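You operate a simulated robot arm through the tools that you are given. There is no shell and no other tool. Be economical: measure what you need, move in short steps, check, and stop when the job is done.

You run a simulated two-armed robot. Do the job below in one go: nothing can be reset, and whatever is moved stays where it is left.

TASK
Put the orange roll on the top of the bead table away on the high shelf of the grey rack. Put the orange sheet on the top of the bead table away on the top of the blue bench. Put the 45 angle block from the top of the bead table on the top of the small blue table and the 30 angle block on the top of the goods table. Pick up the orange funnel with one hand, pass it to the other hand and put it on the top of the panel stand. Take the ribbed panel and put it on top of the flat beige panel on the top of the small wooden table. Put the teal strip on the top of the small blue table away on the top of the blue bench. Do these in any order. Set down upright: angle block, orange funnel.

The check looks at the end state, three seconds after you hand in, the way a careful person would. Anything else that was tipped, shoved, dropped, spilled or broken makes it a failure. Flat cloth is picked up by pressing the open fingertips on it (5 to 10 N) and closing them slowly along it; thin cloth reads only 2 to 8 mm in the jaws.

THE ROBOT
Two 7-joint arms with two-finger parallel grippers on one trunk, on a base that drives. Base frame: it is fixed to the floor where the robot stands at the start and does not move with it; the origin is under the middle of the robot, x ahead of it, y to its left, z up; the surface under the hand at the start is at about z = 780. Readings come in mm, degrees, newtons and seconds.
The left shoulder is at the start at [91, 174, 1133], the right one opposite. With the tool pointing down near the work surface each hand reaches from about 280 to 720 mm from the robot's upright axis, wherever it stands, measured 20 degrees to its own side. Places, roughly: angle block [1000, -250, 750]; flat beige panel [-4000, -2250, 750]; high shelf of the grey rack [8400, -2300, 1200]; orange funnel (8x8x10 cm) [-1400, 0, 800]; orange roll (8x8x5 cm) [500, 0, 800]; orange sheet (11x6x2 cm) [400, 100, 800]; ribbed panel (12x8x6 cm) [-1700, -300, 800]; teal strip (11x2x5 cm) [-1200, -2300, 600]; top of the blue bench [8200, 6600, 800]; top of the goods table [-1400, -100, 800]; top of the panel stand [100, 2400, 800]; top of the small blue table [-1300, -2200, 600]. Payload 3.6 kg a hand.
The TCP of each hand is the grasp point between the finger pads, 30 mm short of the fingertips. In the tool frame z runs along the fingers and y along their closing line. The gripper opens to 110 mm. The fingers are 20 mm wide and 10 mm thick; the gripper's body (48 by 112 mm) begins 55 mm behind the TCP.
Orientation is told as [roll, pitch, yaw] about the base's x, y, z axes, in that order, counted from this pose: with the fingers straight down and closing along the base's y, the tool's x points along the base's -x, its y along +y and its z along -z.

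THE INTERFACE
- The arms move only by the tool drive_tool. It takes "left_steps", "right_steps" or both (then of equal length, played together; a hand with none holds still); each is text: rows parted by semicolons, each of 7 numbers parted by spaces: the shift along the base's x, y, z in cm, then the turn, a rotation vector about the base's x, y, z in degrees, then the opening, from 0 (shut) to 1 (fully open). In form: tx ty tz wx wy wz gripper; .... A call has 1 to 20 rows; each row shifts and turns the commanded pose from where the row before left it. Each row takes 0.2 s and may step no farther than 50 mm and 8.6 degrees from the row before; otherwise, or with a gripper value out of range, the whole call is refused. Where a pose cannot be reached the arm comes as near as it can. A force on the tool above 40 N (or 10 N above the force at the start of the call, whichever is more), or a blocked arm, ends the call early, and 0.2 s more pass. The fingers move at their own pace (about 153 mm/s each) and stop on an object; they squeeze with about 40 N. The grip force told is the motor's: it shows also when the fingers shut on nothing. Time passes only in rows, and 0.2 s behind the last, so rows that do not move let the fingers close. It gives the time, the measured TCP pose, the force on the tool (base axes), the opening and the grip force at its end, in the units of the frame above (readings bear some noise), with the torque about the TCP (base axes, N m) and any sound that the robot's microphone picked up, and new pictures: "pictures" is both (left out), scene, wrist or none (wrist: the cameras of the hands that moved).
- Cameras (640 x 400 px; columns grow to the right, rows downward): "scene" is now at [184.7, -0.7, 1302.5]; the picture's right is [-0.03, -1.00, 0.00], its down [-0.70, 0.02, -0.71] and it looks along [0.71, -0.02, -0.70] (base axes); focal length 279 px, centre (320, 200). "left" rides on the left gripper at [72, -17, -103] in its tool frame; the picture's right is [0.23, 0.97, 0.00], its down [-0.76, 0.18, -0.62] and it looks along [-0.61, 0.14, 0.78] (tool axes); focal length 222 px, centre (320, 200). "right" rides on the right gripper at [72, 17, -103] in its tool frame; the picture's right is [-0.23, 0.97, 0.00], its down [-0.76, -0.18, -0.62] and it looks along [-0.61, -0.14, 0.78] (tool axes); focal length 222 px, centre (320, 200). There is no depth. A picture from a camera that has moved, and an enlarged one, comes with that camera's place and axes in the base frame and with its lens. The place of the scene camera against the robot may be out by one fixed shift of up to 12 mm in any direction.
- lift_body(by): slides the trunk up (or, below 0, down) by that many mm; the arms and the scene camera ride with it, the base frame stays. It gives what a move gives, with no picture.
- steer(legs): drives the robot by 1 to 6 legs, each [ahead, left, turn to the left] in mm, mm and degrees, along the robot's own axes; the way and the turn of a leg run together, so that a leg with both is an arc; at most 1500 mm and 180 degrees a leg. The arms and the cameras ride along, it lands a little off, and it stops where it bumps. It gives what a move gives, and a new picture of the scene camera.
- head_to(pan, tilt): turns the head with the scene camera to pan (to the left, within 86 degrees either way) and tilt (down, from -29 to 69), counted from straight ahead of the robot. It gives what a move gives, and a new picture of the scene camera.
- zoom(camera, box): a new picture of the part [left, top, right, bottom] of that camera's present view, enlarged. The clock stands still meanwhile.
- close_job(): hands the job in; it is judged then, once.

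Work in short steps. Places have to be worked out from the pictures, the camera data and where the tool is seen: move nearer, look again, correct. Check each grasp and each placing, and mend what went wrong. You have 217 turns and 260 pictures in all, those below and enlarged ones among them. Open the grippers and draw the arms clear of the work before you hand the job in, unless the task says otherwise; then end with one line.

The tools are called after "Call:" as name(argument=value, ...) on one line, values as JSON. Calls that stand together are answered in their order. drive_tool: Moves the arms, as the interface text tells. Its arguments: {"type":"object","properties":{"left_steps":{"type":"string"},"right_steps":{"type":"string"},"pictures":{"type":"string","enum":["both","scene","wrist","none"]}},"required":[]} The other tools are called the same way: lift_body (by) slides the trunk up or down; steer (legs) drives the base; head_to (pan, tilt) turns the head that bears the scene camera; zoom (camera, box) takes an enlarged picture of a part of a camera's view; close_job () hands the job in.

At the start:

```text
time: 0.0
left_eef_pos: [481.8, 131.4, 1056.4]
left_ee_rot: [0.0, 0.0, -0.1]
left_ft_force: [-0.2, 0.5, -0.4]
left_ft_torque: [-0.02, -0.01, -0.01]
left_grip_width: 109.8
left_grip_force: 0.0
right_eef_pos: [444.0, -242.8, 1049.2]
right_ee_rot: [0.0, 0.0, 0.0]
right_ft_force: [-0.7, -0.7, -0.1]
right_ft_torque: [-0.01, 0.0, -0.02]
right_grip_width: 110.0
right_grip_force: 0.0
trunk travel left (down, up): [-250.0, 513.0]
robot x, y, heading: [2.4, 0.3, -0.1]
head pan, tilt: [-1.6, 44.6]
```

scene: 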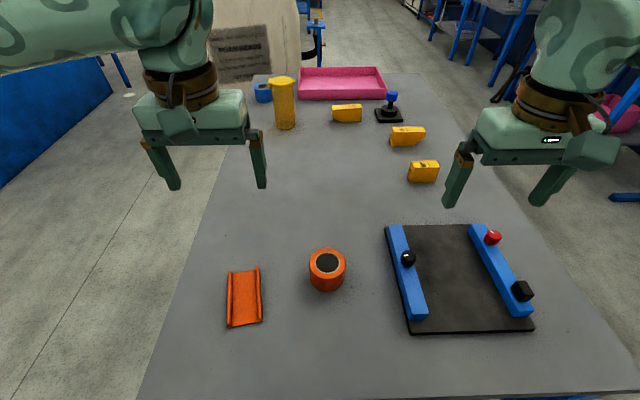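
right: 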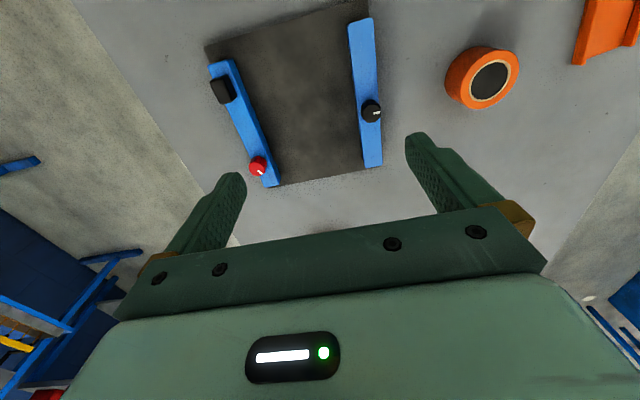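
left: 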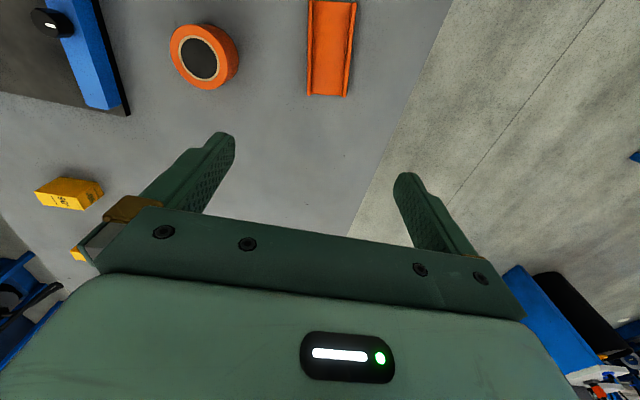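

I start by zooming on the yellow blocks to read which is 45 and which is 30.

Call:
zoom(camera="scene", box=[240, 60, 460, 197])

Call:
zoom(camera="scene", box=[200, 230, 380, 342])

```text
2.91 times, centred on (350, 128) of scene
camera zoom: at [184.7, -0.7, 1302.5], right [-0.03, -1.0, 0.0], down [-0.7, 0.02, -0.71], along [0.71, -0.02, -0.7], focal length 810 px, centre (233, 408)
```

zoom: 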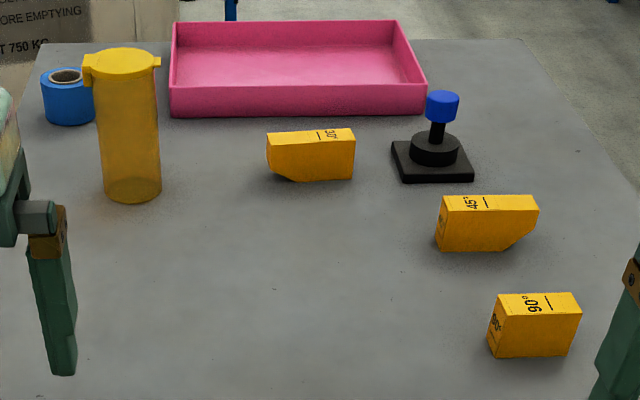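

```text
3.56 times, centred on (290, 286) of scene
camera zoom: at [184.7, -0.7, 1302.5], right [-0.03, -1.0, 0.0], down [-0.7, 0.02, -0.71], along [0.71, -0.02, -0.7], focal length 991 px, centre (427, -106)
```

zoom: 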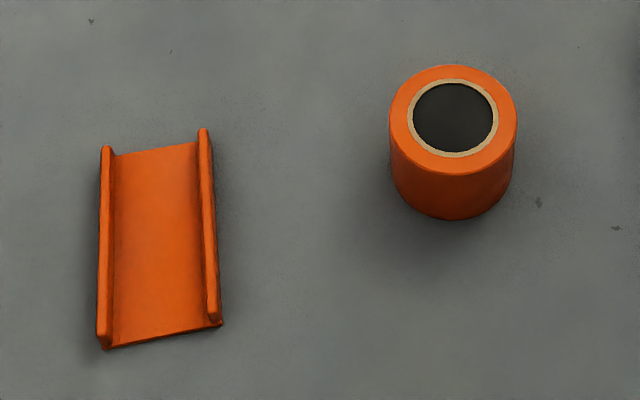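

The middle block is 45, the far one 30. I judge the sheet at about (444,138) turned ~11°, and the roll at (485,-22). I bring both hands down above them (left over sheet, right over roll) to check with the wrist cameras.

Call:
drive_tool(left_steps="-1 0.2 -4 0 0 2.7 1; -1 0.2 -4 0 0 2.7 1; -1 0.2 -4 0 0 2.7 1; -0.8 0.1 -4 0 0 2.6 1; 0 0 0 0 0 0 1", right_steps="1 4.5 -1 0 0 0 1; 1 4.5 -1 0 0 0 1; 1 4.5 -1 0 0 0 1; 1 4.5 -1 0 0 0 1; 0 3.5 0 0 0 0 1")

```text
time: 1.2
left_eef_pos: [443.9, 142.1, 894.6]
left_ee_rot: [-0.1, 0.0, 10.8]
left_ft_force: [0.1, -0.1, 0.3]
left_ft_torque: [-0.01, 0.02, 0.01]
left_grip_width: 110.2
left_grip_force: 0.1
right_eef_pos: [483.7, -25.5, 1009.4]
right_ee_rot: [-0.1, 0.0, 0.1]
right_ft_force: [0.2, 0.4, 0.2]
right_ft_torque: [-0.01, 0.0, -0.02]
right_grip_width: 110.1
right_grip_force: 0.0
trunk travel left (down, up): [-250.0, 513.0]
robot x, y, heading: [-0.7, 0.3, 0.2]
head pan, tilt: [-1.6, 44.6]
camera scene: at [184.2, 0.1, 1302.6], right [-0.03, -1.0, 0.0], down [-0.7, 0.02, -0.71], along [0.71, -0.02, -0.7], focal length 279 px, centre (320, 200)
camera right: at [411.1, -8.8, 1112.4], right [0.23, 0.97, 0.0], down [0.76, -0.18, 0.62], along [0.61, -0.14, -0.78], focal length 222 px, centre (320, 200)
camera left: at [376.7, 113.0, 998.5], right [-0.41, 0.91, 0.0], down [0.71, 0.32, 0.62], along [0.57, 0.25, -0.78], focal length 222 px, centre (320, 200)
```

scene: 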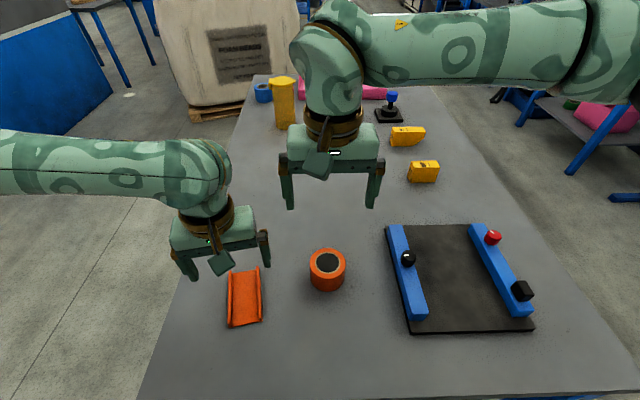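
right: 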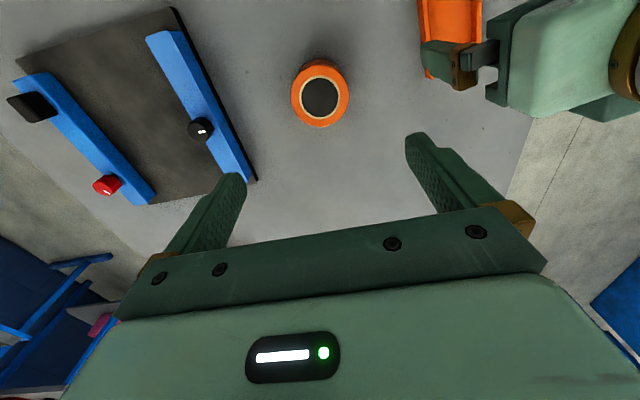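
left: 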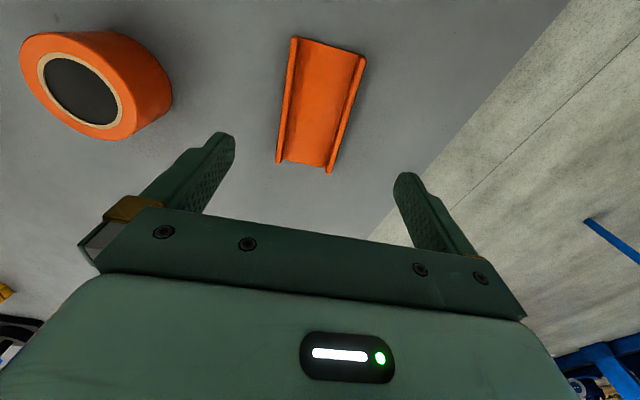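

Left-camera triangulation puts the sheet at about (439,136), the roll at (481,-24). I lower the left hand to z≈814 and close on the sheet.

Call:
drive_tool(left_steps="-0.5 -0.6 -3 0 0 0 1; 0 0 -3 0 0 0 1; 0 0 -2 0 0 0 1; 0 0 0 0 0 0 0; 0 0 0 0 0 0 0; 0 0 0 0 0 0 0")

```text
time: 2.6
left_eef_pos: [441.5, 134.5, 816.2]
left_ee_rot: [0.1, 0.0, 10.6]
left_ft_force: [-0.3, -0.1, 0.5]
left_ft_torque: [0.01, -0.03, -0.04]
left_grip_width: 58.9
left_grip_force: 40.2
right_eef_pos: [483.6, -26.4, 1010.3]
right_ee_rot: [0.0, -0.1, 0.0]
right_ft_force: [-0.5, 0.9, 1.0]
right_ft_torque: [0.01, 0.01, -0.01]
right_grip_width: 110.0
right_grip_force: 0.0
trunk travel left (down, up): [-250.0, 513.0]
robot x, y, heading: [-0.4, -3.4, 0.1]
head pan, tilt: [-1.6, 44.6]
camera scene: at [184.8, -0.5, 1302.4], right [-0.03, -1.0, 0.0], down [-0.7, 0.02, -0.71], along [0.71, -0.02, -0.7], focal length 279 px, centre (320, 200)
camera left: at [373.9, 104.7, 919.1], right [-0.4, 0.91, 0.0], down [0.72, 0.32, 0.62], along [0.57, 0.25, -0.78], focal length 222 px, centre (320, 200)
```

scene: 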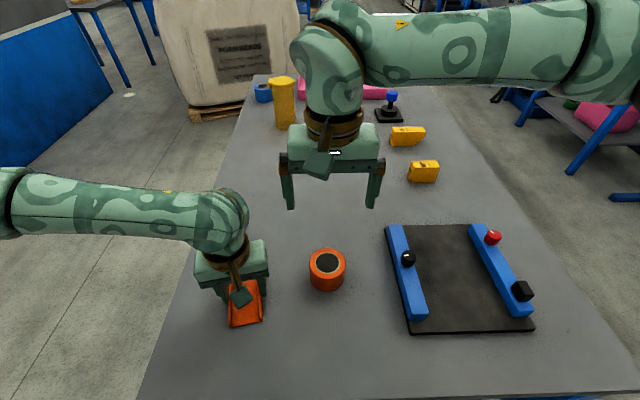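
left: 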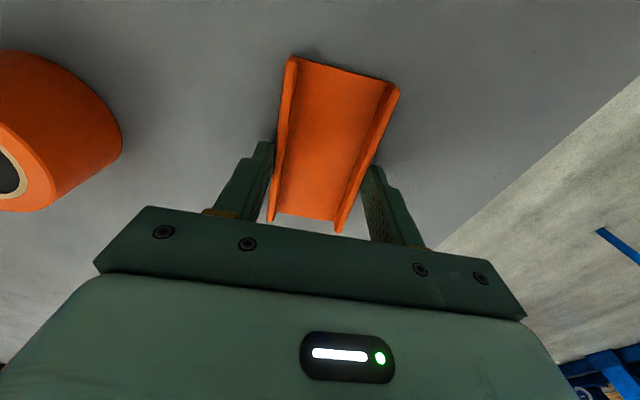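

Grip of 58.9 mm holds the sheet. I lift the left hand up and away, then lower the right hand around the roll and close.

Call:
drive_tool(left_steps="0 0 4 0 0 0 0; 0 1 4 0 0 0 0; 0 2 4 0 0 0 0; 0 2 4 0 0 0 0; 0 2 4 0 0 0 0; 0 0 0 0 0 0 0; 0 0 0 0 0 0 0; 0 0 0 0 0 0 0; 0 0 0 0 0 0 0; 0 0 0 0 0 0 0; 0 0 0 0 0 0 0", right_steps="0 0 0 0 0 0 1; 0 0 0 0 0 0 1; 0 0 -3.9 0 0 0 1; 0 0 -3.9 0 0 0 1; 0 0 -3.9 0 0 0 1; 0 0 -3.9 0 0 0 1; 0 0 -3.9 0 0 0 1; 0 0 0 0 0 0 1; 0 0 0 0 0 0 0; 0 0 0 0 0 0 0; 0 0 0 0 0 0 0")

```text
time: 5.0
left_eef_pos: [441.8, 202.2, 1016.7]
left_ee_rot: [0.0, 0.0, 10.7]
left_ft_force: [0.3, 0.1, -0.3]
left_ft_torque: [0.0, 0.02, 0.01]
left_grip_width: 58.8
left_grip_force: 40.2
right_eef_pos: [483.2, -27.5, 816.8]
right_ee_rot: [0.0, 0.0, 0.1]
right_ft_force: [0.2, -0.9, 0.0]
right_ft_torque: [0.02, -0.04, -0.01]
right_grip_width: 68.6
right_grip_force: 40.0
trunk travel left (down, up): [-250.0, 513.0]
robot x, y, heading: [-1.5, -2.6, 0.0]
head pan, tilt: [-1.6, 44.6]
camera scene: at [184.8, -0.5, 1302.4], right [-0.03, -1.0, 0.0], down [-0.7, 0.02, -0.71], along [0.71, -0.02, -0.7], focal length 279 px, centre (320, 200)
camera right: at [410.3, -11.3, 919.8], right [0.23, 0.97, 0.0], down [0.76, -0.18, 0.62], along [0.61, -0.14, -0.78], focal length 222 px, centre (320, 200)
camera left: at [374.3, 172.0, 1119.7], right [-0.4, 0.91, 0.0], down [0.72, 0.32, 0.62], along [0.57, 0.25, -0.78], focal length 222 px, centre (320, 200)
```

scene: 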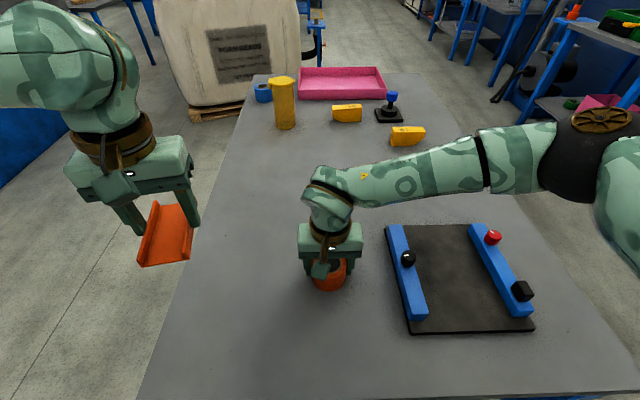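
right: 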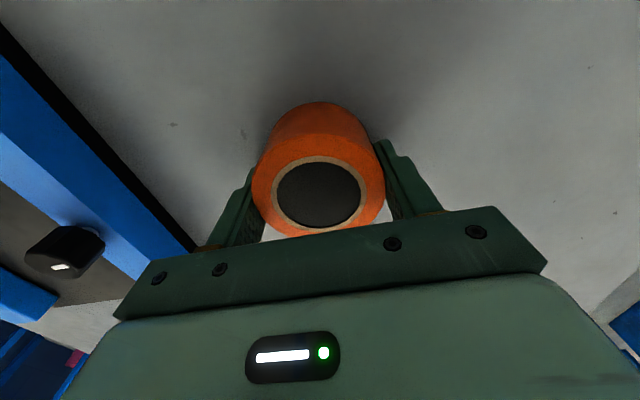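
left: 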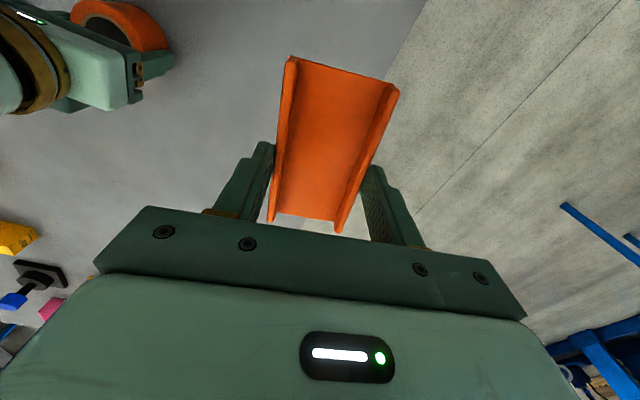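

The roll reads 68.6 mm, held. I lift the right hand and then level the head to see the way.

Call:
drive_tool(right_steps="0 0 4 0 0 0 0; 0 0 4 0 0 0 0; 0 -2 4 0 0 0 0; -2 -4 4 0 0 0 0; -2 -4 4 0 0 0 0; -2 -4 3 0 0 0 0", left_steps="-2 0 0 0 0 0 0; -2 0 0 0 0 0 0; -2 0 2 0 0 0 0; 0 0 0 0 0 0 0; 0 0 0 0 0 0 0; 0 0 0 0 0 0 0", pictures="none")

Call:
head_to(pan=0, tilt=12)

Call:
head_to(pan=70, tilt=18)

Call:
head_to(pan=-70, tilt=18)

```text
refused: row 4 steps farther than a row can; nothing moved
```

```text
time: 6.0
left_eef_pos: [441.4, 201.3, 1017.0]
left_ee_rot: [0.0, 0.0, 10.7]
left_ft_force: [-0.4, 0.1, -1.0]
left_ft_torque: [-0.01, -0.04, 0.02]
left_grip_width: 58.7
left_grip_force: 39.8
right_eef_pos: [481.9, -28.2, 816.7]
right_ee_rot: [0.1, 0.0, 0.0]
right_ft_force: [0.3, -0.9, 0.2]
right_ft_torque: [-0.01, -0.03, 0.0]
right_grip_width: 68.5
right_grip_force: 40.2
trunk travel left (down, up): [-250.0, 513.0]
robot x, y, heading: [1.8, -2.2, 0.1]
head pan, tilt: [0.0, 12.0]
camera scene: at [196.4, 1.8, 1353.4], right [0.0, -1.0, 0.0], down [-0.21, 0.0, -0.98], along [0.98, 0.0, -0.21], focal length 279 px, centre (320, 200)
```

scene: 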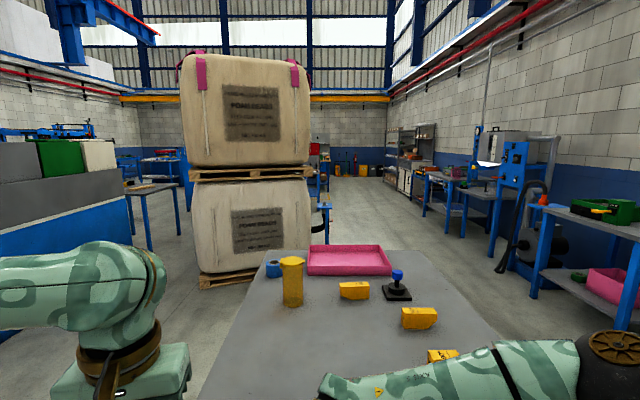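

```text
time: 7.4
left_eef_pos: [441.2, 201.9, 1016.9]
left_ee_rot: [0.0, -0.1, 10.8]
left_ft_force: [0.2, 1.3, -1.3]
left_ft_torque: [0.02, 0.02, -0.01]
left_grip_width: 58.8
left_grip_force: 39.6
right_eef_pos: [483.2, -28.2, 817.8]
right_ee_rot: [-0.1, -0.1, 0.0]
right_ft_force: [-0.5, -0.3, 1.1]
right_ft_torque: [0.02, 0.01, -0.01]
right_grip_width: 68.7
right_grip_force: 40.0
trunk travel left (down, up): [-250.0, 513.0]
robot x, y, heading: [0.0, 1.6, 0.3]
head pan, tilt: [70.0, 18.0]
camera scene: at [135.2, 89.5, 1343.8], right [0.94, -0.34, 0.0], down [-0.11, -0.29, -0.95], along [0.33, 0.89, -0.31], focal length 279 px, centre (320, 200)
```

scene: 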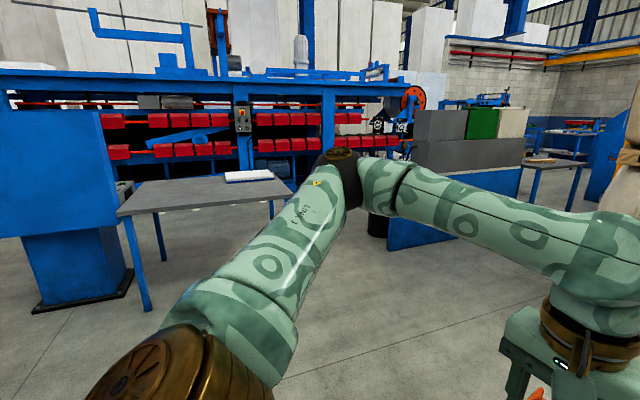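

```text
time: 9.6
left_eef_pos: [442.4, 201.7, 1016.4]
left_ee_rot: [0.1, 0.0, 10.7]
left_ft_force: [-0.4, -0.5, -0.5]
left_ft_torque: [0.0, 0.04, 0.0]
left_grip_width: 58.7
left_grip_force: 39.9
right_eef_pos: [482.8, -27.6, 817.5]
right_ee_rot: [0.1, 0.1, 0.0]
right_ft_force: [-1.0, 0.8, -0.1]
right_ft_torque: [0.02, 0.02, 0.01]
right_grip_width: 68.5
right_grip_force: 39.9
trunk travel left (down, up): [-250.0, 513.0]
robot x, y, heading: [-1.2, 0.7, -0.0]
head pan, tilt: [-70.0, 18.0]
camera scene: at [135.2, -85.8, 1343.8], right [-0.94, -0.34, 0.0], down [-0.11, 0.29, -0.95], along [0.33, -0.89, -0.31], focal length 279 px, centre (320, 200)
```

scene: 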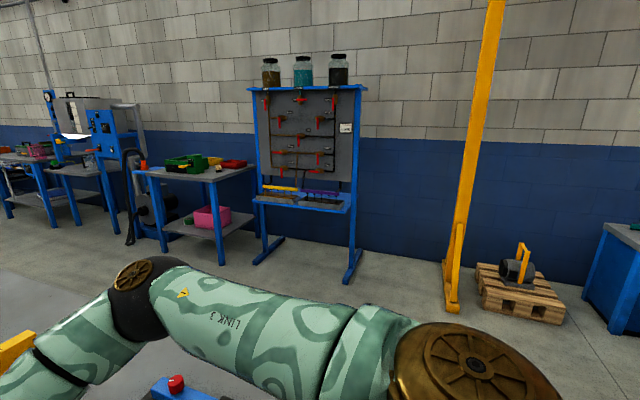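

I split the refused lift into smaller rows; floor views show a clear lane around y≈-1200 to the rack side.

Call:
drive_tool(right_steps="0 0 4 0 0 0 0; 0 0 4 0 0 0 0; 0 -2 4 0 0 0 0; -1.5 -3 3.5 0 0 0 0; -1.5 -3 3.5 0 0 0 0; -1.5 -3 3 0 0 0 0; -1.5 -4 0 0 0 0 0; -1.5 -4 0 0 0 0 0", left_steps="-2 0 0 0 0 0 0; -2 0 0 0 0 0 0; -2 0 2 0 0 0 0; 0 0 0 0 0 0 0; 0 0 0 0 0 0 0; 0 0 0 0 0 0 0; 0 0 0 0 0 0 0; 0 0 0 0 0 0 0", pictures="none")

Call:
head_to(pan=0, tilt=15)

Call:
steer(legs=[[-200, 0, 0], [0, -1200, 0], [1500, 0, 0], [1500, 0, 0]])

```text
time: 11.4
left_eef_pos: [380.0, 202.0, 1037.4]
left_ee_rot: [0.0, 0.0, 10.8]
left_ft_force: [-0.6, -0.4, -0.6]
left_ft_torque: [0.02, 0.0, 0.02]
left_grip_width: 59.0
left_grip_force: 40.2
right_eef_pos: [409.1, -218.5, 1033.4]
right_ee_rot: [0.1, 0.0, 0.0]
right_ft_force: [0.1, -0.5, -2.0]
right_ft_torque: [-0.02, -0.03, 0.01]
right_grip_width: 68.7
right_grip_force: 40.0
trunk travel left (down, up): [-250.0, 513.0]
robot x, y, heading: [-0.4, 0.4, 0.1]
head pan, tilt: [-70.0, 18.0]
```

```text
time: 12.8
left_eef_pos: [381.6, 204.0, 1037.6]
left_ee_rot: [0.0, 0.0, 10.8]
left_ft_force: [-0.4, -0.1, -1.3]
left_ft_torque: [0.0, 0.0, 0.01]
left_grip_width: 58.7
left_grip_force: 39.9
right_eef_pos: [410.4, -217.7, 1033.4]
right_ee_rot: [0.1, -0.1, 0.0]
right_ft_force: [-0.3, -0.5, -1.0]
right_ft_torque: [-0.02, -0.01, 0.03]
right_grip_width: 68.5
right_grip_force: 40.2
trunk travel left (down, up): [-250.0, 513.0]
robot x, y, heading: [2.9, -1.4, -0.1]
head pan, tilt: [0.0, 15.0]
camera scene: at [196.5, 1.6, 1348.6], right [0.0, -1.0, 0.0], down [-0.26, 0.0, -0.97], along [0.97, 0.0, -0.26], focal length 279 px, centre (320, 200)
```

scene: 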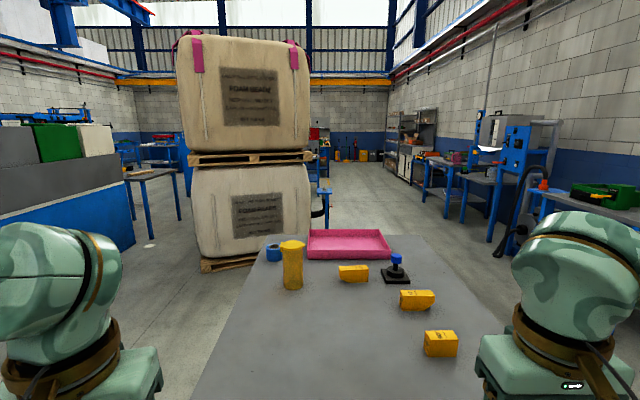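

```text
time: 34.0
left_eef_pos: [3120.2, -1037.6, 1038.5]
left_ee_rot: [-0.1, -0.1, 9.9]
left_ft_force: [0.2, -0.9, -0.3]
left_ft_torque: [-0.03, 0.0, -0.01]
left_grip_width: 59.2
left_grip_force: 39.9
right_eef_pos: [3142.1, -1459.1, 1032.4]
right_ee_rot: [0.0, -0.1, -0.9]
right_ft_force: [-0.1, -0.5, -0.9]
right_ft_torque: [0.0, -0.02, -0.02]
right_grip_width: 68.5
right_grip_force: 39.9
trunk travel left (down, up): [-250.0, 513.0]
robot x, y, heading: [2733.6, -1231.0, -0.9]
head pan, tilt: [0.0, 15.0]
camera scene: at [2932.2, -1235.9, 1348.6], right [-0.01, -1.0, 0.0], down [-0.26, 0.0, -0.97], along [0.97, -0.01, -0.26], focal length 279 px, centre (320, 200)
```

scene: 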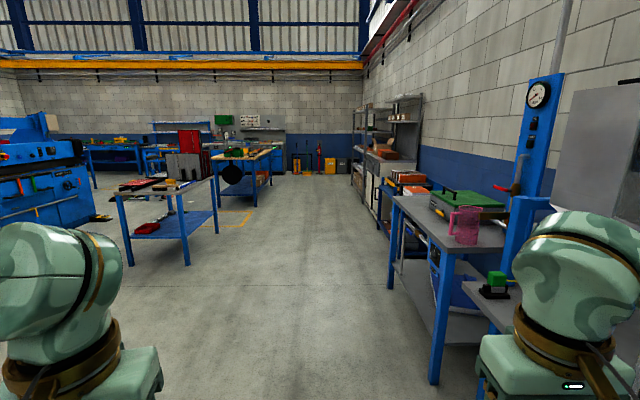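

The lane ahead is free between y≈-1870 and -100. I drive on to about x=7500 and look at the rack.

Call:
steer(legs=[[1500, 60, 0.9], [1500, 60, 0], [1500, 0, 0], [250, 0, 0]])

Call:
head_to(pan=-50, tilt=15)

```text
refused: leg 1 is longer than a leg can be; nothing moved
```

```text
time: 35.1
left_eef_pos: [3118.5, -1036.0, 1037.8]
left_ee_rot: [0.0, -0.1, 10.0]
left_ft_force: [-0.7, -0.2, 0.1]
left_ft_torque: [-0.01, 0.02, -0.02]
left_grip_width: 58.7
left_grip_force: 39.9
right_eef_pos: [3141.4, -1459.6, 1033.1]
right_ee_rot: [-0.1, 0.1, -0.9]
right_ft_force: [0.4, 0.2, -0.8]
right_ft_torque: [-0.02, 0.0, 0.01]
right_grip_width: 68.3
right_grip_force: 40.4
trunk travel left (down, up): [-250.0, 513.0]
robot x, y, heading: [2735.6, -1234.8, -0.8]
head pan, tilt: [-50.0, 15.0]
camera scene: at [2897.6, -1306.9, 1348.7], right [-0.78, -0.63, 0.0], down [-0.16, 0.2, -0.97], along [0.61, -0.75, -0.26], focal length 279 px, centre (320, 200)
```

scene: 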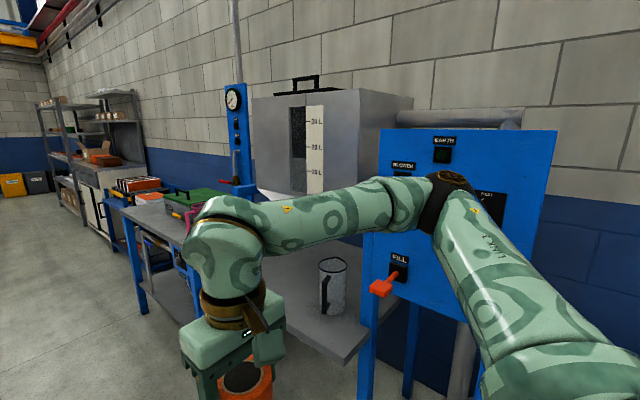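

The leg was too long with its sidestep; I shorten the legs and drive.

Call:
steer(legs=[[1450, 60, 0.9], [1450, 60, 0], [1450, 0, 0], [300, 0, 0]])

```text
time: 57.6
left_eef_pos: [7764.8, -825.2, 1037.2]
left_ee_rot: [0.0, 0.2, 9.2]
left_ft_force: [-0.3, 0.3, -0.9]
left_ft_torque: [0.02, 0.02, -0.02]
left_grip_width: 59.0
left_grip_force: 40.5
right_eef_pos: [7783.3, -1247.7, 1032.7]
right_ee_rot: [0.0, 0.1, -1.6]
right_ft_force: [-0.3, 0.5, -0.5]
right_ft_torque: [0.02, 0.02, 0.02]
right_grip_width: 68.5
right_grip_force: 39.9
trunk travel left (down, up): [-250.0, 513.0]
robot x, y, heading: [7374.3, -1017.5, -1.6]
head pan, tilt: [-50.0, 15.0]
camera scene: at [7540.3, -1092.1, 1348.5], right [-0.78, -0.62, 0.0], down [-0.16, 0.2, -0.97], along [0.6, -0.76, -0.26], focal length 279 px, centre (320, 200)
```

scene: 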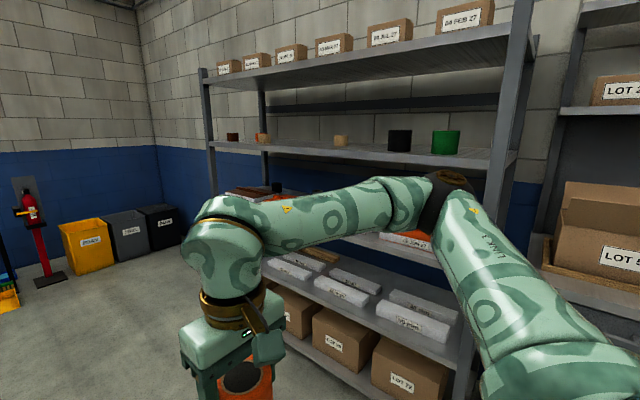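

The shelf with rolls (z≈1200–1250) matches the "high shelf"; a gap lies around x≈8600 between the beige and orange rolls. I drive to x≈8750, turn to face -y and stop short of the rack.

Call:
steer(legs=[[1370, 0, 0], [0, 0, -88.4], [200, 0, 0]])

Call:
head_to(pan=0, tilt=15)

```text
time: 69.7
left_eef_pos: [9043.4, -1585.4, 1037.8]
left_ee_rot: [0.0, 0.1, -75.7]
left_ft_force: [-0.5, 0.4, -0.9]
left_ft_torque: [0.01, -0.01, 0.03]
left_grip_width: 59.2
left_grip_force: 40.0
right_eef_pos: [8623.4, -1639.6, 1032.1]
right_ee_rot: [0.0, 0.0, -86.5]
right_ft_force: [0.0, -0.1, -0.8]
right_ft_torque: [-0.01, 0.01, 0.0]
right_grip_width: 68.5
right_grip_force: 39.9
trunk travel left (down, up): [-250.0, 513.0]
robot x, y, heading: [8817.8, -1218.6, -86.3]
head pan, tilt: [-50.0, 15.0]
camera scene: at [8757.0, -1382.4, 1348.5], right [-0.69, 0.73, 0.0], down [0.19, 0.18, -0.97], along [-0.7, -0.66, -0.26], focal length 279 px, centre (320, 200)
```

scene: 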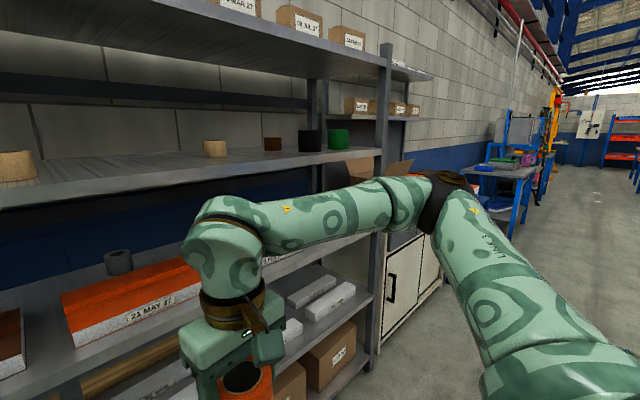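

```text
time: 70.8
left_eef_pos: [9043.8, -1584.7, 1037.3]
left_ee_rot: [0.0, 0.0, -75.7]
left_ft_force: [0.7, 0.0, -1.2]
left_ft_torque: [-0.01, 0.03, -0.03]
left_grip_width: 58.9
left_grip_force: 40.5
right_eef_pos: [8625.1, -1638.9, 1032.9]
right_ee_rot: [-0.1, 0.0, -86.5]
right_ft_force: [0.1, 1.1, -0.3]
right_ft_torque: [-0.01, -0.01, 0.03]
right_grip_width: 68.5
right_grip_force: 40.2
trunk travel left (down, up): [-250.0, 513.0]
robot x, y, heading: [8818.3, -1219.0, -86.7]
head pan, tilt: [0.0, 15.0]
camera scene: at [8830.3, -1409.9, 1348.7], right [-1.0, -0.06, 0.0], down [-0.02, 0.26, -0.97], along [0.06, -0.96, -0.26], focal length 279 px, centre (320, 200)
```

scene: 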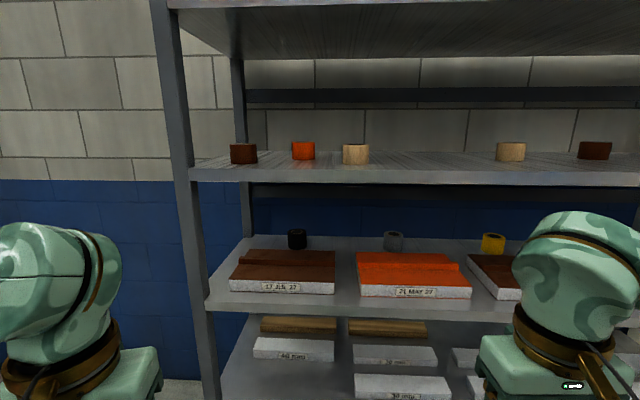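

The gap centre is near x≈8550, shelf edge near y≈-2087, shelf top z≈1235, the shelf above at ~1590. I raise the trunk 275 mm, square up and come nearer.

Call:
lift_body(by=275)

Call:
steer(legs=[[0, 0, -3.4], [330, 0, 0]])

```text
time: 73.6
left_eef_pos: [9043.5, -1584.0, 1313.4]
left_ee_rot: [-0.1, 0.0, -75.8]
left_ft_force: [-1.0, -0.9, 0.2]
left_ft_torque: [-0.02, -0.01, -0.04]
left_grip_width: 59.1
left_grip_force: 40.1
right_eef_pos: [8623.6, -1640.0, 1306.5]
right_ee_rot: [0.0, -0.1, -86.4]
right_ft_force: [-0.5, -1.1, -1.2]
right_ft_torque: [-0.03, 0.0, 0.01]
right_grip_width: 68.8
right_grip_force: 39.6
trunk travel left (down, up): [-525.0, 238.0]
robot x, y, heading: [8818.4, -1216.0, -86.7]
head pan, tilt: [0.0, 15.0]
```

```text
time: 76.2
left_eef_pos: [9011.1, -1932.2, 1312.0]
left_ee_rot: [-0.1, 0.0, -80.1]
left_ft_force: [-0.8, 0.0, -0.1]
left_ft_torque: [-0.01, 0.0, 0.02]
left_grip_width: 58.7
left_grip_force: 40.0
right_eef_pos: [8590.3, -1955.4, 1308.4]
right_ee_rot: [0.0, 0.0, -90.9]
right_ft_force: [-0.5, -0.2, -0.8]
right_ft_torque: [0.0, 0.02, -0.03]
right_grip_width: 68.6
right_grip_force: 39.9
trunk travel left (down, up): [-525.0, 238.0]
robot x, y, heading: [8814.6, -1549.5, -90.8]
head pan, tilt: [0.0, 15.0]
camera scene: at [8814.4, -1660.3, 1627.3], right [-1.0, 0.02, 0.0], down [0.0, 0.26, -0.97], along [-0.01, -0.97, -0.26], focal length 279 px, centre (320, 200)
```

scene: 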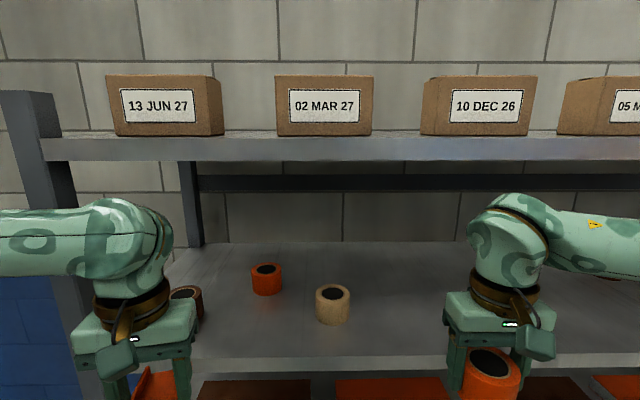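

Upper shelf underside is ~1576 and the wrist top sits ~250 above the TCP, so I go in at TCP ≈1292 at x≈8588 to y≈-2165, and check.

Call:
drive_tool(right_steps="0 0 -1.6 0 0 0 0; 0 -4 0 0 0 0 0; 0 -4 0 0 0 0 0; 0 -4 0 0 0 0 0; 0 -4 0 0 0 0 0; 0 -4 0 0 0 0 0; 0 -1 0 0 0 0 0; 0 0 0 0 0 0 0")

```text
time: 78.0
left_eef_pos: [9012.6, -1931.1, 1313.0]
left_ee_rot: [0.0, 0.0, -80.2]
left_ft_force: [0.2, -0.2, -0.8]
left_ft_torque: [-0.04, 0.01, 0.0]
left_grip_width: 59.0
left_grip_force: 39.3
right_eef_pos: [8591.8, -2084.1, 1291.5]
right_ee_rot: [0.0, 0.0, -90.8]
right_ft_force: [0.2, -0.9, -0.6]
right_ft_torque: [0.0, 0.02, -0.02]
right_grip_width: 68.6
right_grip_force: 40.3
right hand out of reach, approached as far as the arm can: row 5, 6, 7
trunk travel left (down, up): [-525.0, 238.0]
robot x, y, heading: [8813.0, -1545.5, -91.1]
head pan, tilt: [0.0, 15.0]
camera scene: at [8814.3, -1660.0, 1627.3], right [-1.0, 0.02, 0.0], down [0.0, 0.26, -0.97], along [-0.01, -0.97, -0.26], focal length 279 px, centre (320, 200)
camera right: at [8609.2, -2011.3, 1394.0], right [0.97, -0.24, 0.0], down [-0.19, -0.76, 0.62], along [-0.15, -0.6, -0.78], focal length 222 px, centre (320, 200)
```

scene: 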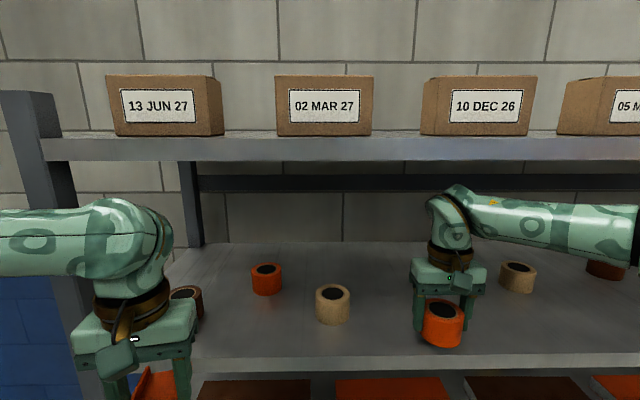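
right: 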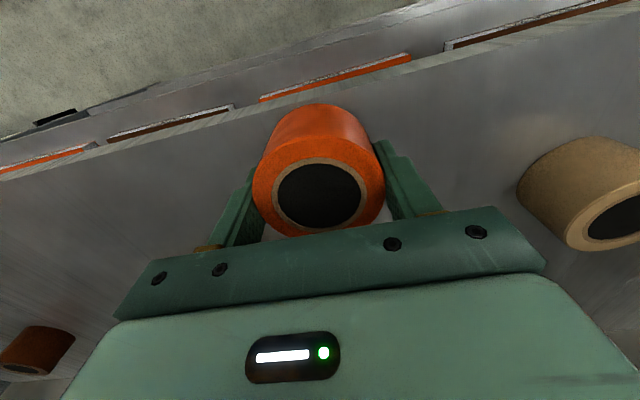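

The arm is at its reach; the roll is only ~40 mm past the edge (edge at y≈-2045). I pull the left hand back and drive 80 mm closer.

Call:
drive_tool(left_steps="0 4 0 0 0 0 0; 0 4 0 0 0 0 0", pictures="none")

Call:
steer(legs=[[85, 0, 0]])

```text
time: 78.6
left_eef_pos: [9012.0, -1847.9, 1313.2]
left_ee_rot: [-0.1, -0.1, -80.1]
left_ft_force: [0.6, -0.1, -1.4]
left_ft_torque: [-0.02, -0.02, 0.0]
left_grip_width: 58.8
left_grip_force: 40.1
right_eef_pos: [8592.2, -2082.4, 1292.5]
right_ee_rot: [-0.1, -0.1, -90.9]
right_ft_force: [-0.2, 0.9, -0.8]
right_ft_torque: [-0.01, -0.01, 0.02]
right_grip_width: 68.3
right_grip_force: 39.7
trunk travel left (down, up): [-525.0, 238.0]
robot x, y, heading: [8814.3, -1548.3, -90.8]
head pan, tilt: [0.0, 15.0]
```

```text
time: 79.7
left_eef_pos: [9009.1, -1937.6, 1312.9]
left_ee_rot: [0.0, 0.0, -80.2]
left_ft_force: [-0.6, -0.5, -0.1]
left_ft_torque: [0.04, 0.02, -0.01]
left_grip_width: 58.9
left_grip_force: 39.9
right_eef_pos: [8589.4, -2170.1, 1290.7]
right_ee_rot: [0.0, 0.0, -91.0]
right_ft_force: [-0.4, -0.3, -0.6]
right_ft_torque: [0.0, 0.01, 0.01]
right_grip_width: 68.3
right_grip_force: 40.2
trunk travel left (down, up): [-525.0, 238.0]
robot x, y, heading: [8812.6, -1632.6, -90.9]
head pan, tilt: [0.0, 15.0]
camera scene: at [8812.9, -1747.7, 1627.2], right [-1.0, 0.02, 0.0], down [0.0, 0.26, -0.97], along [-0.02, -0.97, -0.26], focal length 279 px, centre (320, 200)
```

scene: 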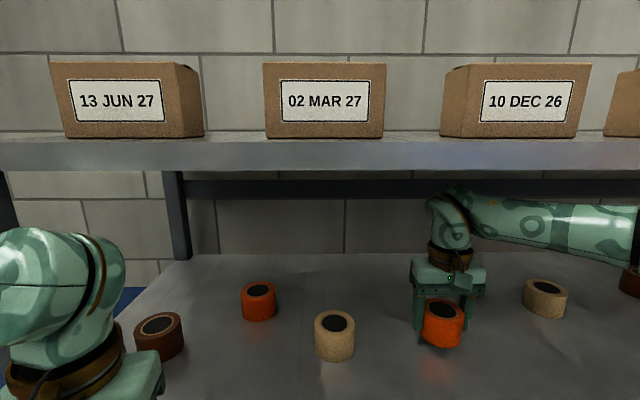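

The roll hangs over the shelf gap. I lower in small steps, watching the force.

Call:
drive_tool(right_steps="0 0 -0.4 0 0 0 0; 0 0 -0.4 0 0 0 0; 0 0 -0.4 0 0 0 0; 0 0 0 0 0 0 0", pictures="wrist")

```text
time: 80.7
left_eef_pos: [9008.4, -1937.4, 1313.6]
left_ee_rot: [0.0, -0.1, -80.2]
left_ft_force: [0.6, -0.5, -0.8]
left_ft_torque: [0.01, 0.01, 0.01]
left_grip_width: 59.0
left_grip_force: 39.4
right_eef_pos: [8589.5, -2168.8, 1278.0]
right_ee_rot: [0.0, -0.1, -91.0]
right_ft_force: [0.1, 0.3, 0.4]
right_ft_torque: [-0.03, 0.02, 0.0]
right_grip_width: 68.8
right_grip_force: 40.3
trunk travel left (down, up): [-525.0, 238.0]
robot x, y, heading: [8813.5, -1633.1, -91.0]
head pan, tilt: [0.0, 15.0]
camera right: at [8606.9, -2097.1, 1380.8], right [0.97, -0.24, 0.0], down [-0.19, -0.76, 0.62], along [-0.15, -0.6, -0.78], focal length 222 px, centre (320, 200)
```

right: 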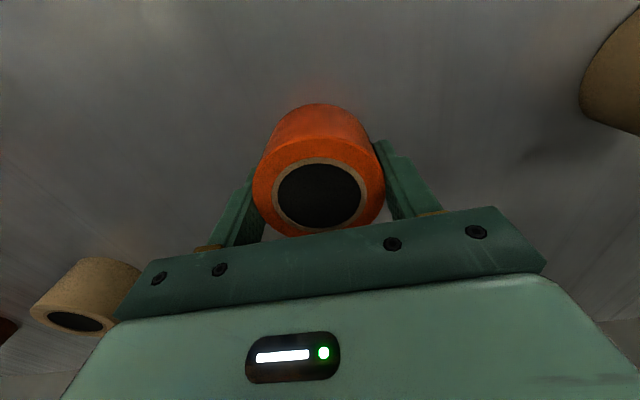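

No contact yet at 1278. I keep lowering by 3 mm rows.

Call:
drive_tool(right_steps="0 0 -0.4 0 0 0 0; 0 0 -0.4 0 0 0 0; 0 0 -0.4 0 0 0 0; 0 0 -0.4 0 0 0 0; 0 0 0 0 0 0 0", pictures="none")

```text
time: 81.7
left_eef_pos: [9010.0, -1935.8, 1313.0]
left_ee_rot: [-0.1, -0.1, -80.2]
left_ft_force: [-0.1, 0.4, -0.5]
left_ft_torque: [0.03, -0.01, -0.01]
left_grip_width: 58.9
left_grip_force: 39.9
right_eef_pos: [8590.5, -2170.0, 1271.3]
right_ee_rot: [0.0, -0.3, -91.1]
right_ft_force: [1.2, 6.4, 12.7]
right_ft_torque: [0.29, 0.5, -0.26]
right_grip_width: 68.3
right_grip_force: 40.4
trunk travel left (down, up): [-525.0, 238.0]
robot x, y, heading: [8814.1, -1634.7, -91.2]
head pan, tilt: [0.0, 15.0]
stopped in row 4 (right hand): the force on the tool passed its limit at 58 N (the readings are from after the stop); the commanded pose is now the measured one
```

Contact at 1271, so the roll stands on the shelf. I open, rise 1 cm and withdraw straight back (fingers are on either side of the roll).

Call:
drive_tool(right_steps="0 0 0 0 0 0 0.75; 0 0 0 0 0 0 1; 0 0 0 0 0 0 1; 0 0 0.8 0 0 0 1; 0 2 0 0 0 0 1; 0 4 0 0 0 0 1; 0 4 0 0 0 0 1; 0 4 0 0 0 0 1; 0 4 0 0 0 0 1; 0 4 0 0 0 0 1", pictures="scene")

```text
time: 83.9
left_eef_pos: [9009.5, -1935.9, 1312.5]
left_ee_rot: [0.0, -0.1, -80.3]
left_ft_force: [-0.1, 0.4, 0.0]
left_ft_torque: [-0.04, 0.0, 0.02]
left_grip_width: 59.0
left_grip_force: 40.3
right_eef_pos: [8590.5, -1948.7, 1276.1]
right_ee_rot: [0.0, -0.3, -90.9]
right_ft_force: [0.5, 0.8, -0.5]
right_ft_torque: [-0.01, 0.03, 0.02]
right_grip_width: 110.0
right_grip_force: 0.1
trunk travel left (down, up): [-525.0, 238.0]
robot x, y, heading: [8814.8, -1636.0, -91.1]
head pan, tilt: [0.0, 15.0]
camera scene: at [8812.5, -1745.3, 1627.4], right [-1.0, 0.02, 0.0], down [0.0, 0.26, -0.97], along [-0.02, -0.97, -0.26], focal length 279 px, centre (320, 200)
```

scene: 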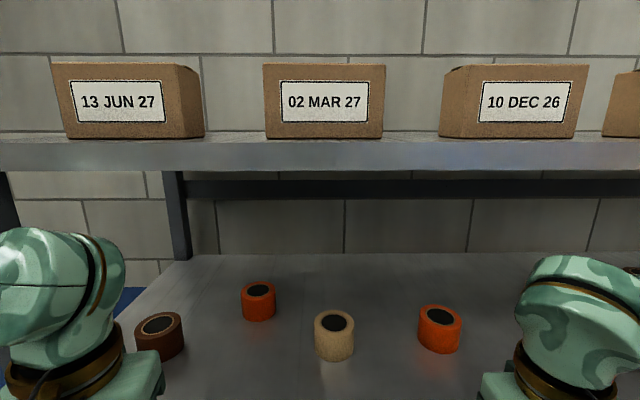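

The roll stands neatly on the shelf. I back away, turn to face +y and look toward the bench.

Call:
steer(legs=[[-650, 0, 0], [0, 0, 180]])

Call:
lift_body(by=-275)

```text
time: 94.9
left_eef_pos: [8625.3, -672.9, 1312.6]
left_ee_rot: [0.0, 0.0, 99.8]
left_ft_force: [-0.1, 0.1, -0.5]
left_ft_torque: [-0.02, -0.02, 0.02]
left_grip_width: 59.1
left_grip_force: 39.5
right_eef_pos: [9045.0, -659.6, 1276.0]
right_ee_rot: [0.1, -0.2, 89.0]
right_ft_force: [0.2, 1.0, 0.2]
right_ft_torque: [0.02, 0.01, -0.01]
right_grip_width: 110.0
right_grip_force: 0.0
trunk travel left (down, up): [-525.0, 238.0]
robot x, y, heading: [8820.2, -975.7, 89.0]
head pan, tilt: [0.0, 15.0]
camera scene: at [8825.2, -859.8, 1627.3], right [1.0, -0.02, 0.0], down [0.0, -0.26, -0.97], along [0.02, 0.97, -0.26], focal length 279 px, centre (320, 200)
```

scene: 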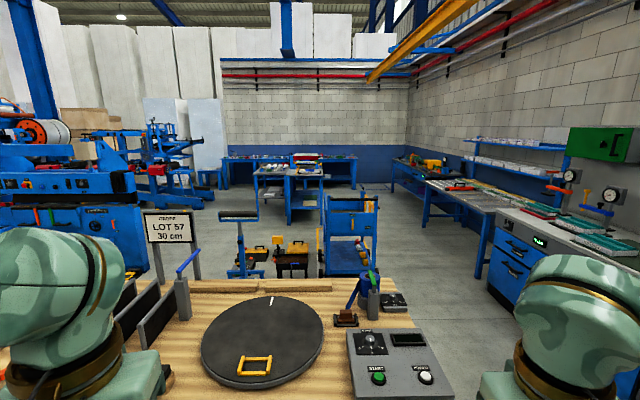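

```text
time: 97.7
left_eef_pos: [8625.0, -663.1, 1027.7]
left_ee_rot: [0.4, 2.2, 99.8]
left_ft_force: [-0.5, -0.2, 0.0]
left_ft_torque: [-0.02, 0.01, -0.04]
left_grip_width: 58.7
left_grip_force: 39.8
right_eef_pos: [9045.1, -654.6, 994.7]
right_ee_rot: [0.2, 1.3, 89.0]
right_ft_force: [0.1, 0.2, 1.0]
right_ft_torque: [0.02, 0.05, 0.0]
right_grip_width: 109.7
right_grip_force: 0.1
trunk travel left (down, up): [-250.0, 513.0]
robot x, y, heading: [8822.1, -975.6, 89.1]
head pan, tilt: [0.0, 15.0]
```

A table stands right ahead; the aisle runs at x≈9400–10500. The blue bench is at the back wall. I side-step right into the aisle and drive up it.

Call:
steer(legs=[[0, -1050, 1], [1490, 0, 0], [1490, 0, 0], [1000, 0, 0]])

```text
time: 121.9
left_eef_pos: [9600.6, 3342.7, 1027.6]
left_ee_rot: [0.4, 2.4, 101.5]
left_ft_force: [-0.5, -1.1, -0.2]
left_ft_torque: [-0.03, -0.02, 0.0]
left_grip_width: 58.9
left_grip_force: 40.3
right_eef_pos: [10019.3, 3362.9, 994.5]
right_ee_rot: [0.2, 1.3, 90.7]
right_ft_force: [-0.3, 0.7, 0.7]
right_ft_torque: [0.0, 0.0, -0.01]
right_grip_width: 109.8
right_grip_force: 0.1
trunk travel left (down, up): [-250.0, 513.0]
robot x, y, heading: [9803.6, 3036.3, 90.5]
head pan, tilt: [0.0, 15.0]
camera scene: at [9805.4, 3233.2, 1348.6], right [1.0, 0.01, 0.0], down [0.0, -0.26, -0.97], along [-0.01, 0.97, -0.26], focal length 279 px, centre (320, 200)
```

scene: 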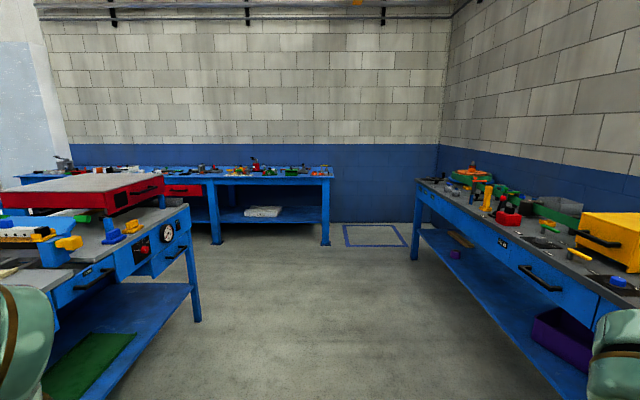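

The blue bench's front edge is at y≈6250 and reaches x≈9850. I drive straight forward to y≈5650 and inspect the top.

Call:
steer(legs=[[1400, 0, 0], [1200, 0, 0]])

Call:
head_to(pan=15, tilt=35)

```text
time: 134.5
left_eef_pos: [9578.6, 5925.7, 1027.5]
left_ee_rot: [0.4, 2.4, 100.8]
left_ft_force: [-0.2, -0.3, -0.7]
left_ft_torque: [0.01, -0.01, -0.01]
left_grip_width: 58.9
left_grip_force: 39.7
right_eef_pos: [9998.5, 5942.9, 994.2]
right_ee_rot: [0.0, 1.3, 90.0]
right_ft_force: [0.9, -0.6, -0.2]
right_ft_torque: [-0.02, 0.0, 0.01]
right_grip_width: 110.0
right_grip_force: 0.0
trunk travel left (down, up): [-250.0, 513.0]
robot x, y, heading: [9779.9, 5615.8, 89.9]
head pan, tilt: [0.0, 15.0]
camera scene: at [9782.4, 5814.4, 1348.6], right [1.0, 0.0, 0.0], down [0.0, -0.26, -0.97], along [0.0, 0.97, -0.26], focal length 279 px, centre (320, 200)
```

scene: 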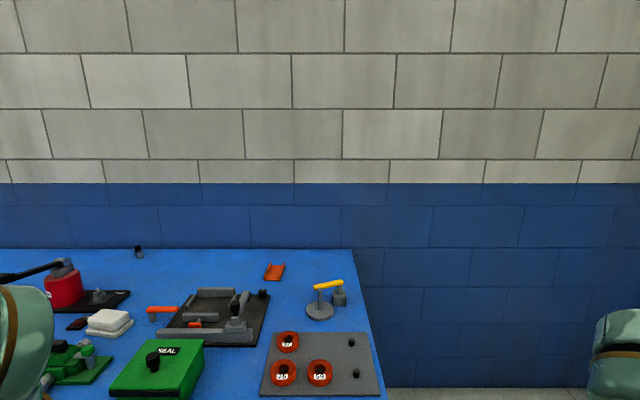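

```text
time: 135.3
left_eef_pos: [9579.6, 5925.8, 1029.0]
left_ee_rot: [0.4, 2.2, 100.8]
left_ft_force: [-0.1, 0.8, 0.4]
left_ft_torque: [-0.02, -0.02, 0.02]
left_grip_width: 58.8
left_grip_force: 39.8
right_eef_pos: [9999.2, 5941.9, 994.1]
right_ee_rot: [0.1, 1.3, 90.1]
right_ft_force: [0.6, 0.3, -0.9]
right_ft_torque: [0.01, 0.06, 0.0]
right_grip_width: 109.7
right_grip_force: 0.0
trunk travel left (down, up): [-250.0, 513.0]
robot x, y, heading: [9779.8, 5616.5, 90.1]
head pan, tilt: [15.0, 35.0]
camera scene: at [9759.7, 5805.8, 1316.7], right [0.97, 0.26, 0.0], down [0.15, -0.55, -0.82], along [-0.21, 0.79, -0.57], focal length 279 px, centre (320, 200)
```

scene: 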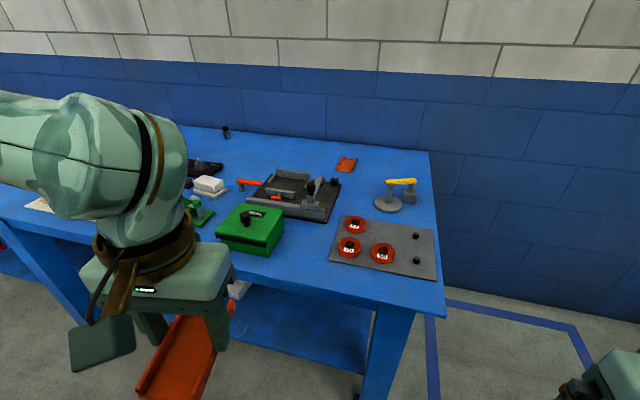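

The right end is crowded; a 130 mm gap exists near x≈9590. I look left along the bench for a freer spot.

Call:
head_to(pan=62, tilt=15)

```text
time: 136.5
left_eef_pos: [9578.1, 5926.3, 1027.9]
left_ee_rot: [0.5, 2.3, 100.8]
left_ft_force: [0.1, -0.2, 0.3]
left_ft_torque: [0.02, 0.02, 0.04]
left_grip_width: 59.1
left_grip_force: 40.3
right_eef_pos: [9999.2, 5941.8, 995.1]
right_ee_rot: [0.1, 1.3, 90.0]
right_ft_force: [-0.4, -0.1, 0.3]
right_ft_torque: [-0.02, 0.01, -0.01]
right_grip_width: 109.7
right_grip_force: 0.0
trunk travel left (down, up): [-250.0, 513.0]
robot x, y, heading: [9781.0, 5619.3, 90.2]
head pan, tilt: [62.0, 15.0]
camera scene: at [9700.0, 5764.5, 1348.7], right [0.47, 0.88, 0.0], down [0.23, -0.12, -0.97], along [-0.85, 0.45, -0.26], focal length 279 px, centre (320, 200)
```

scene: 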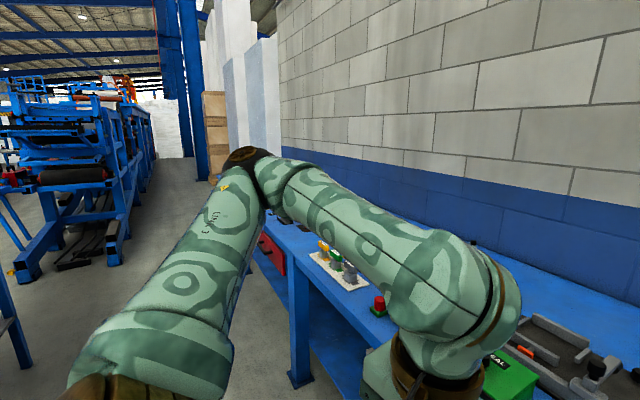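

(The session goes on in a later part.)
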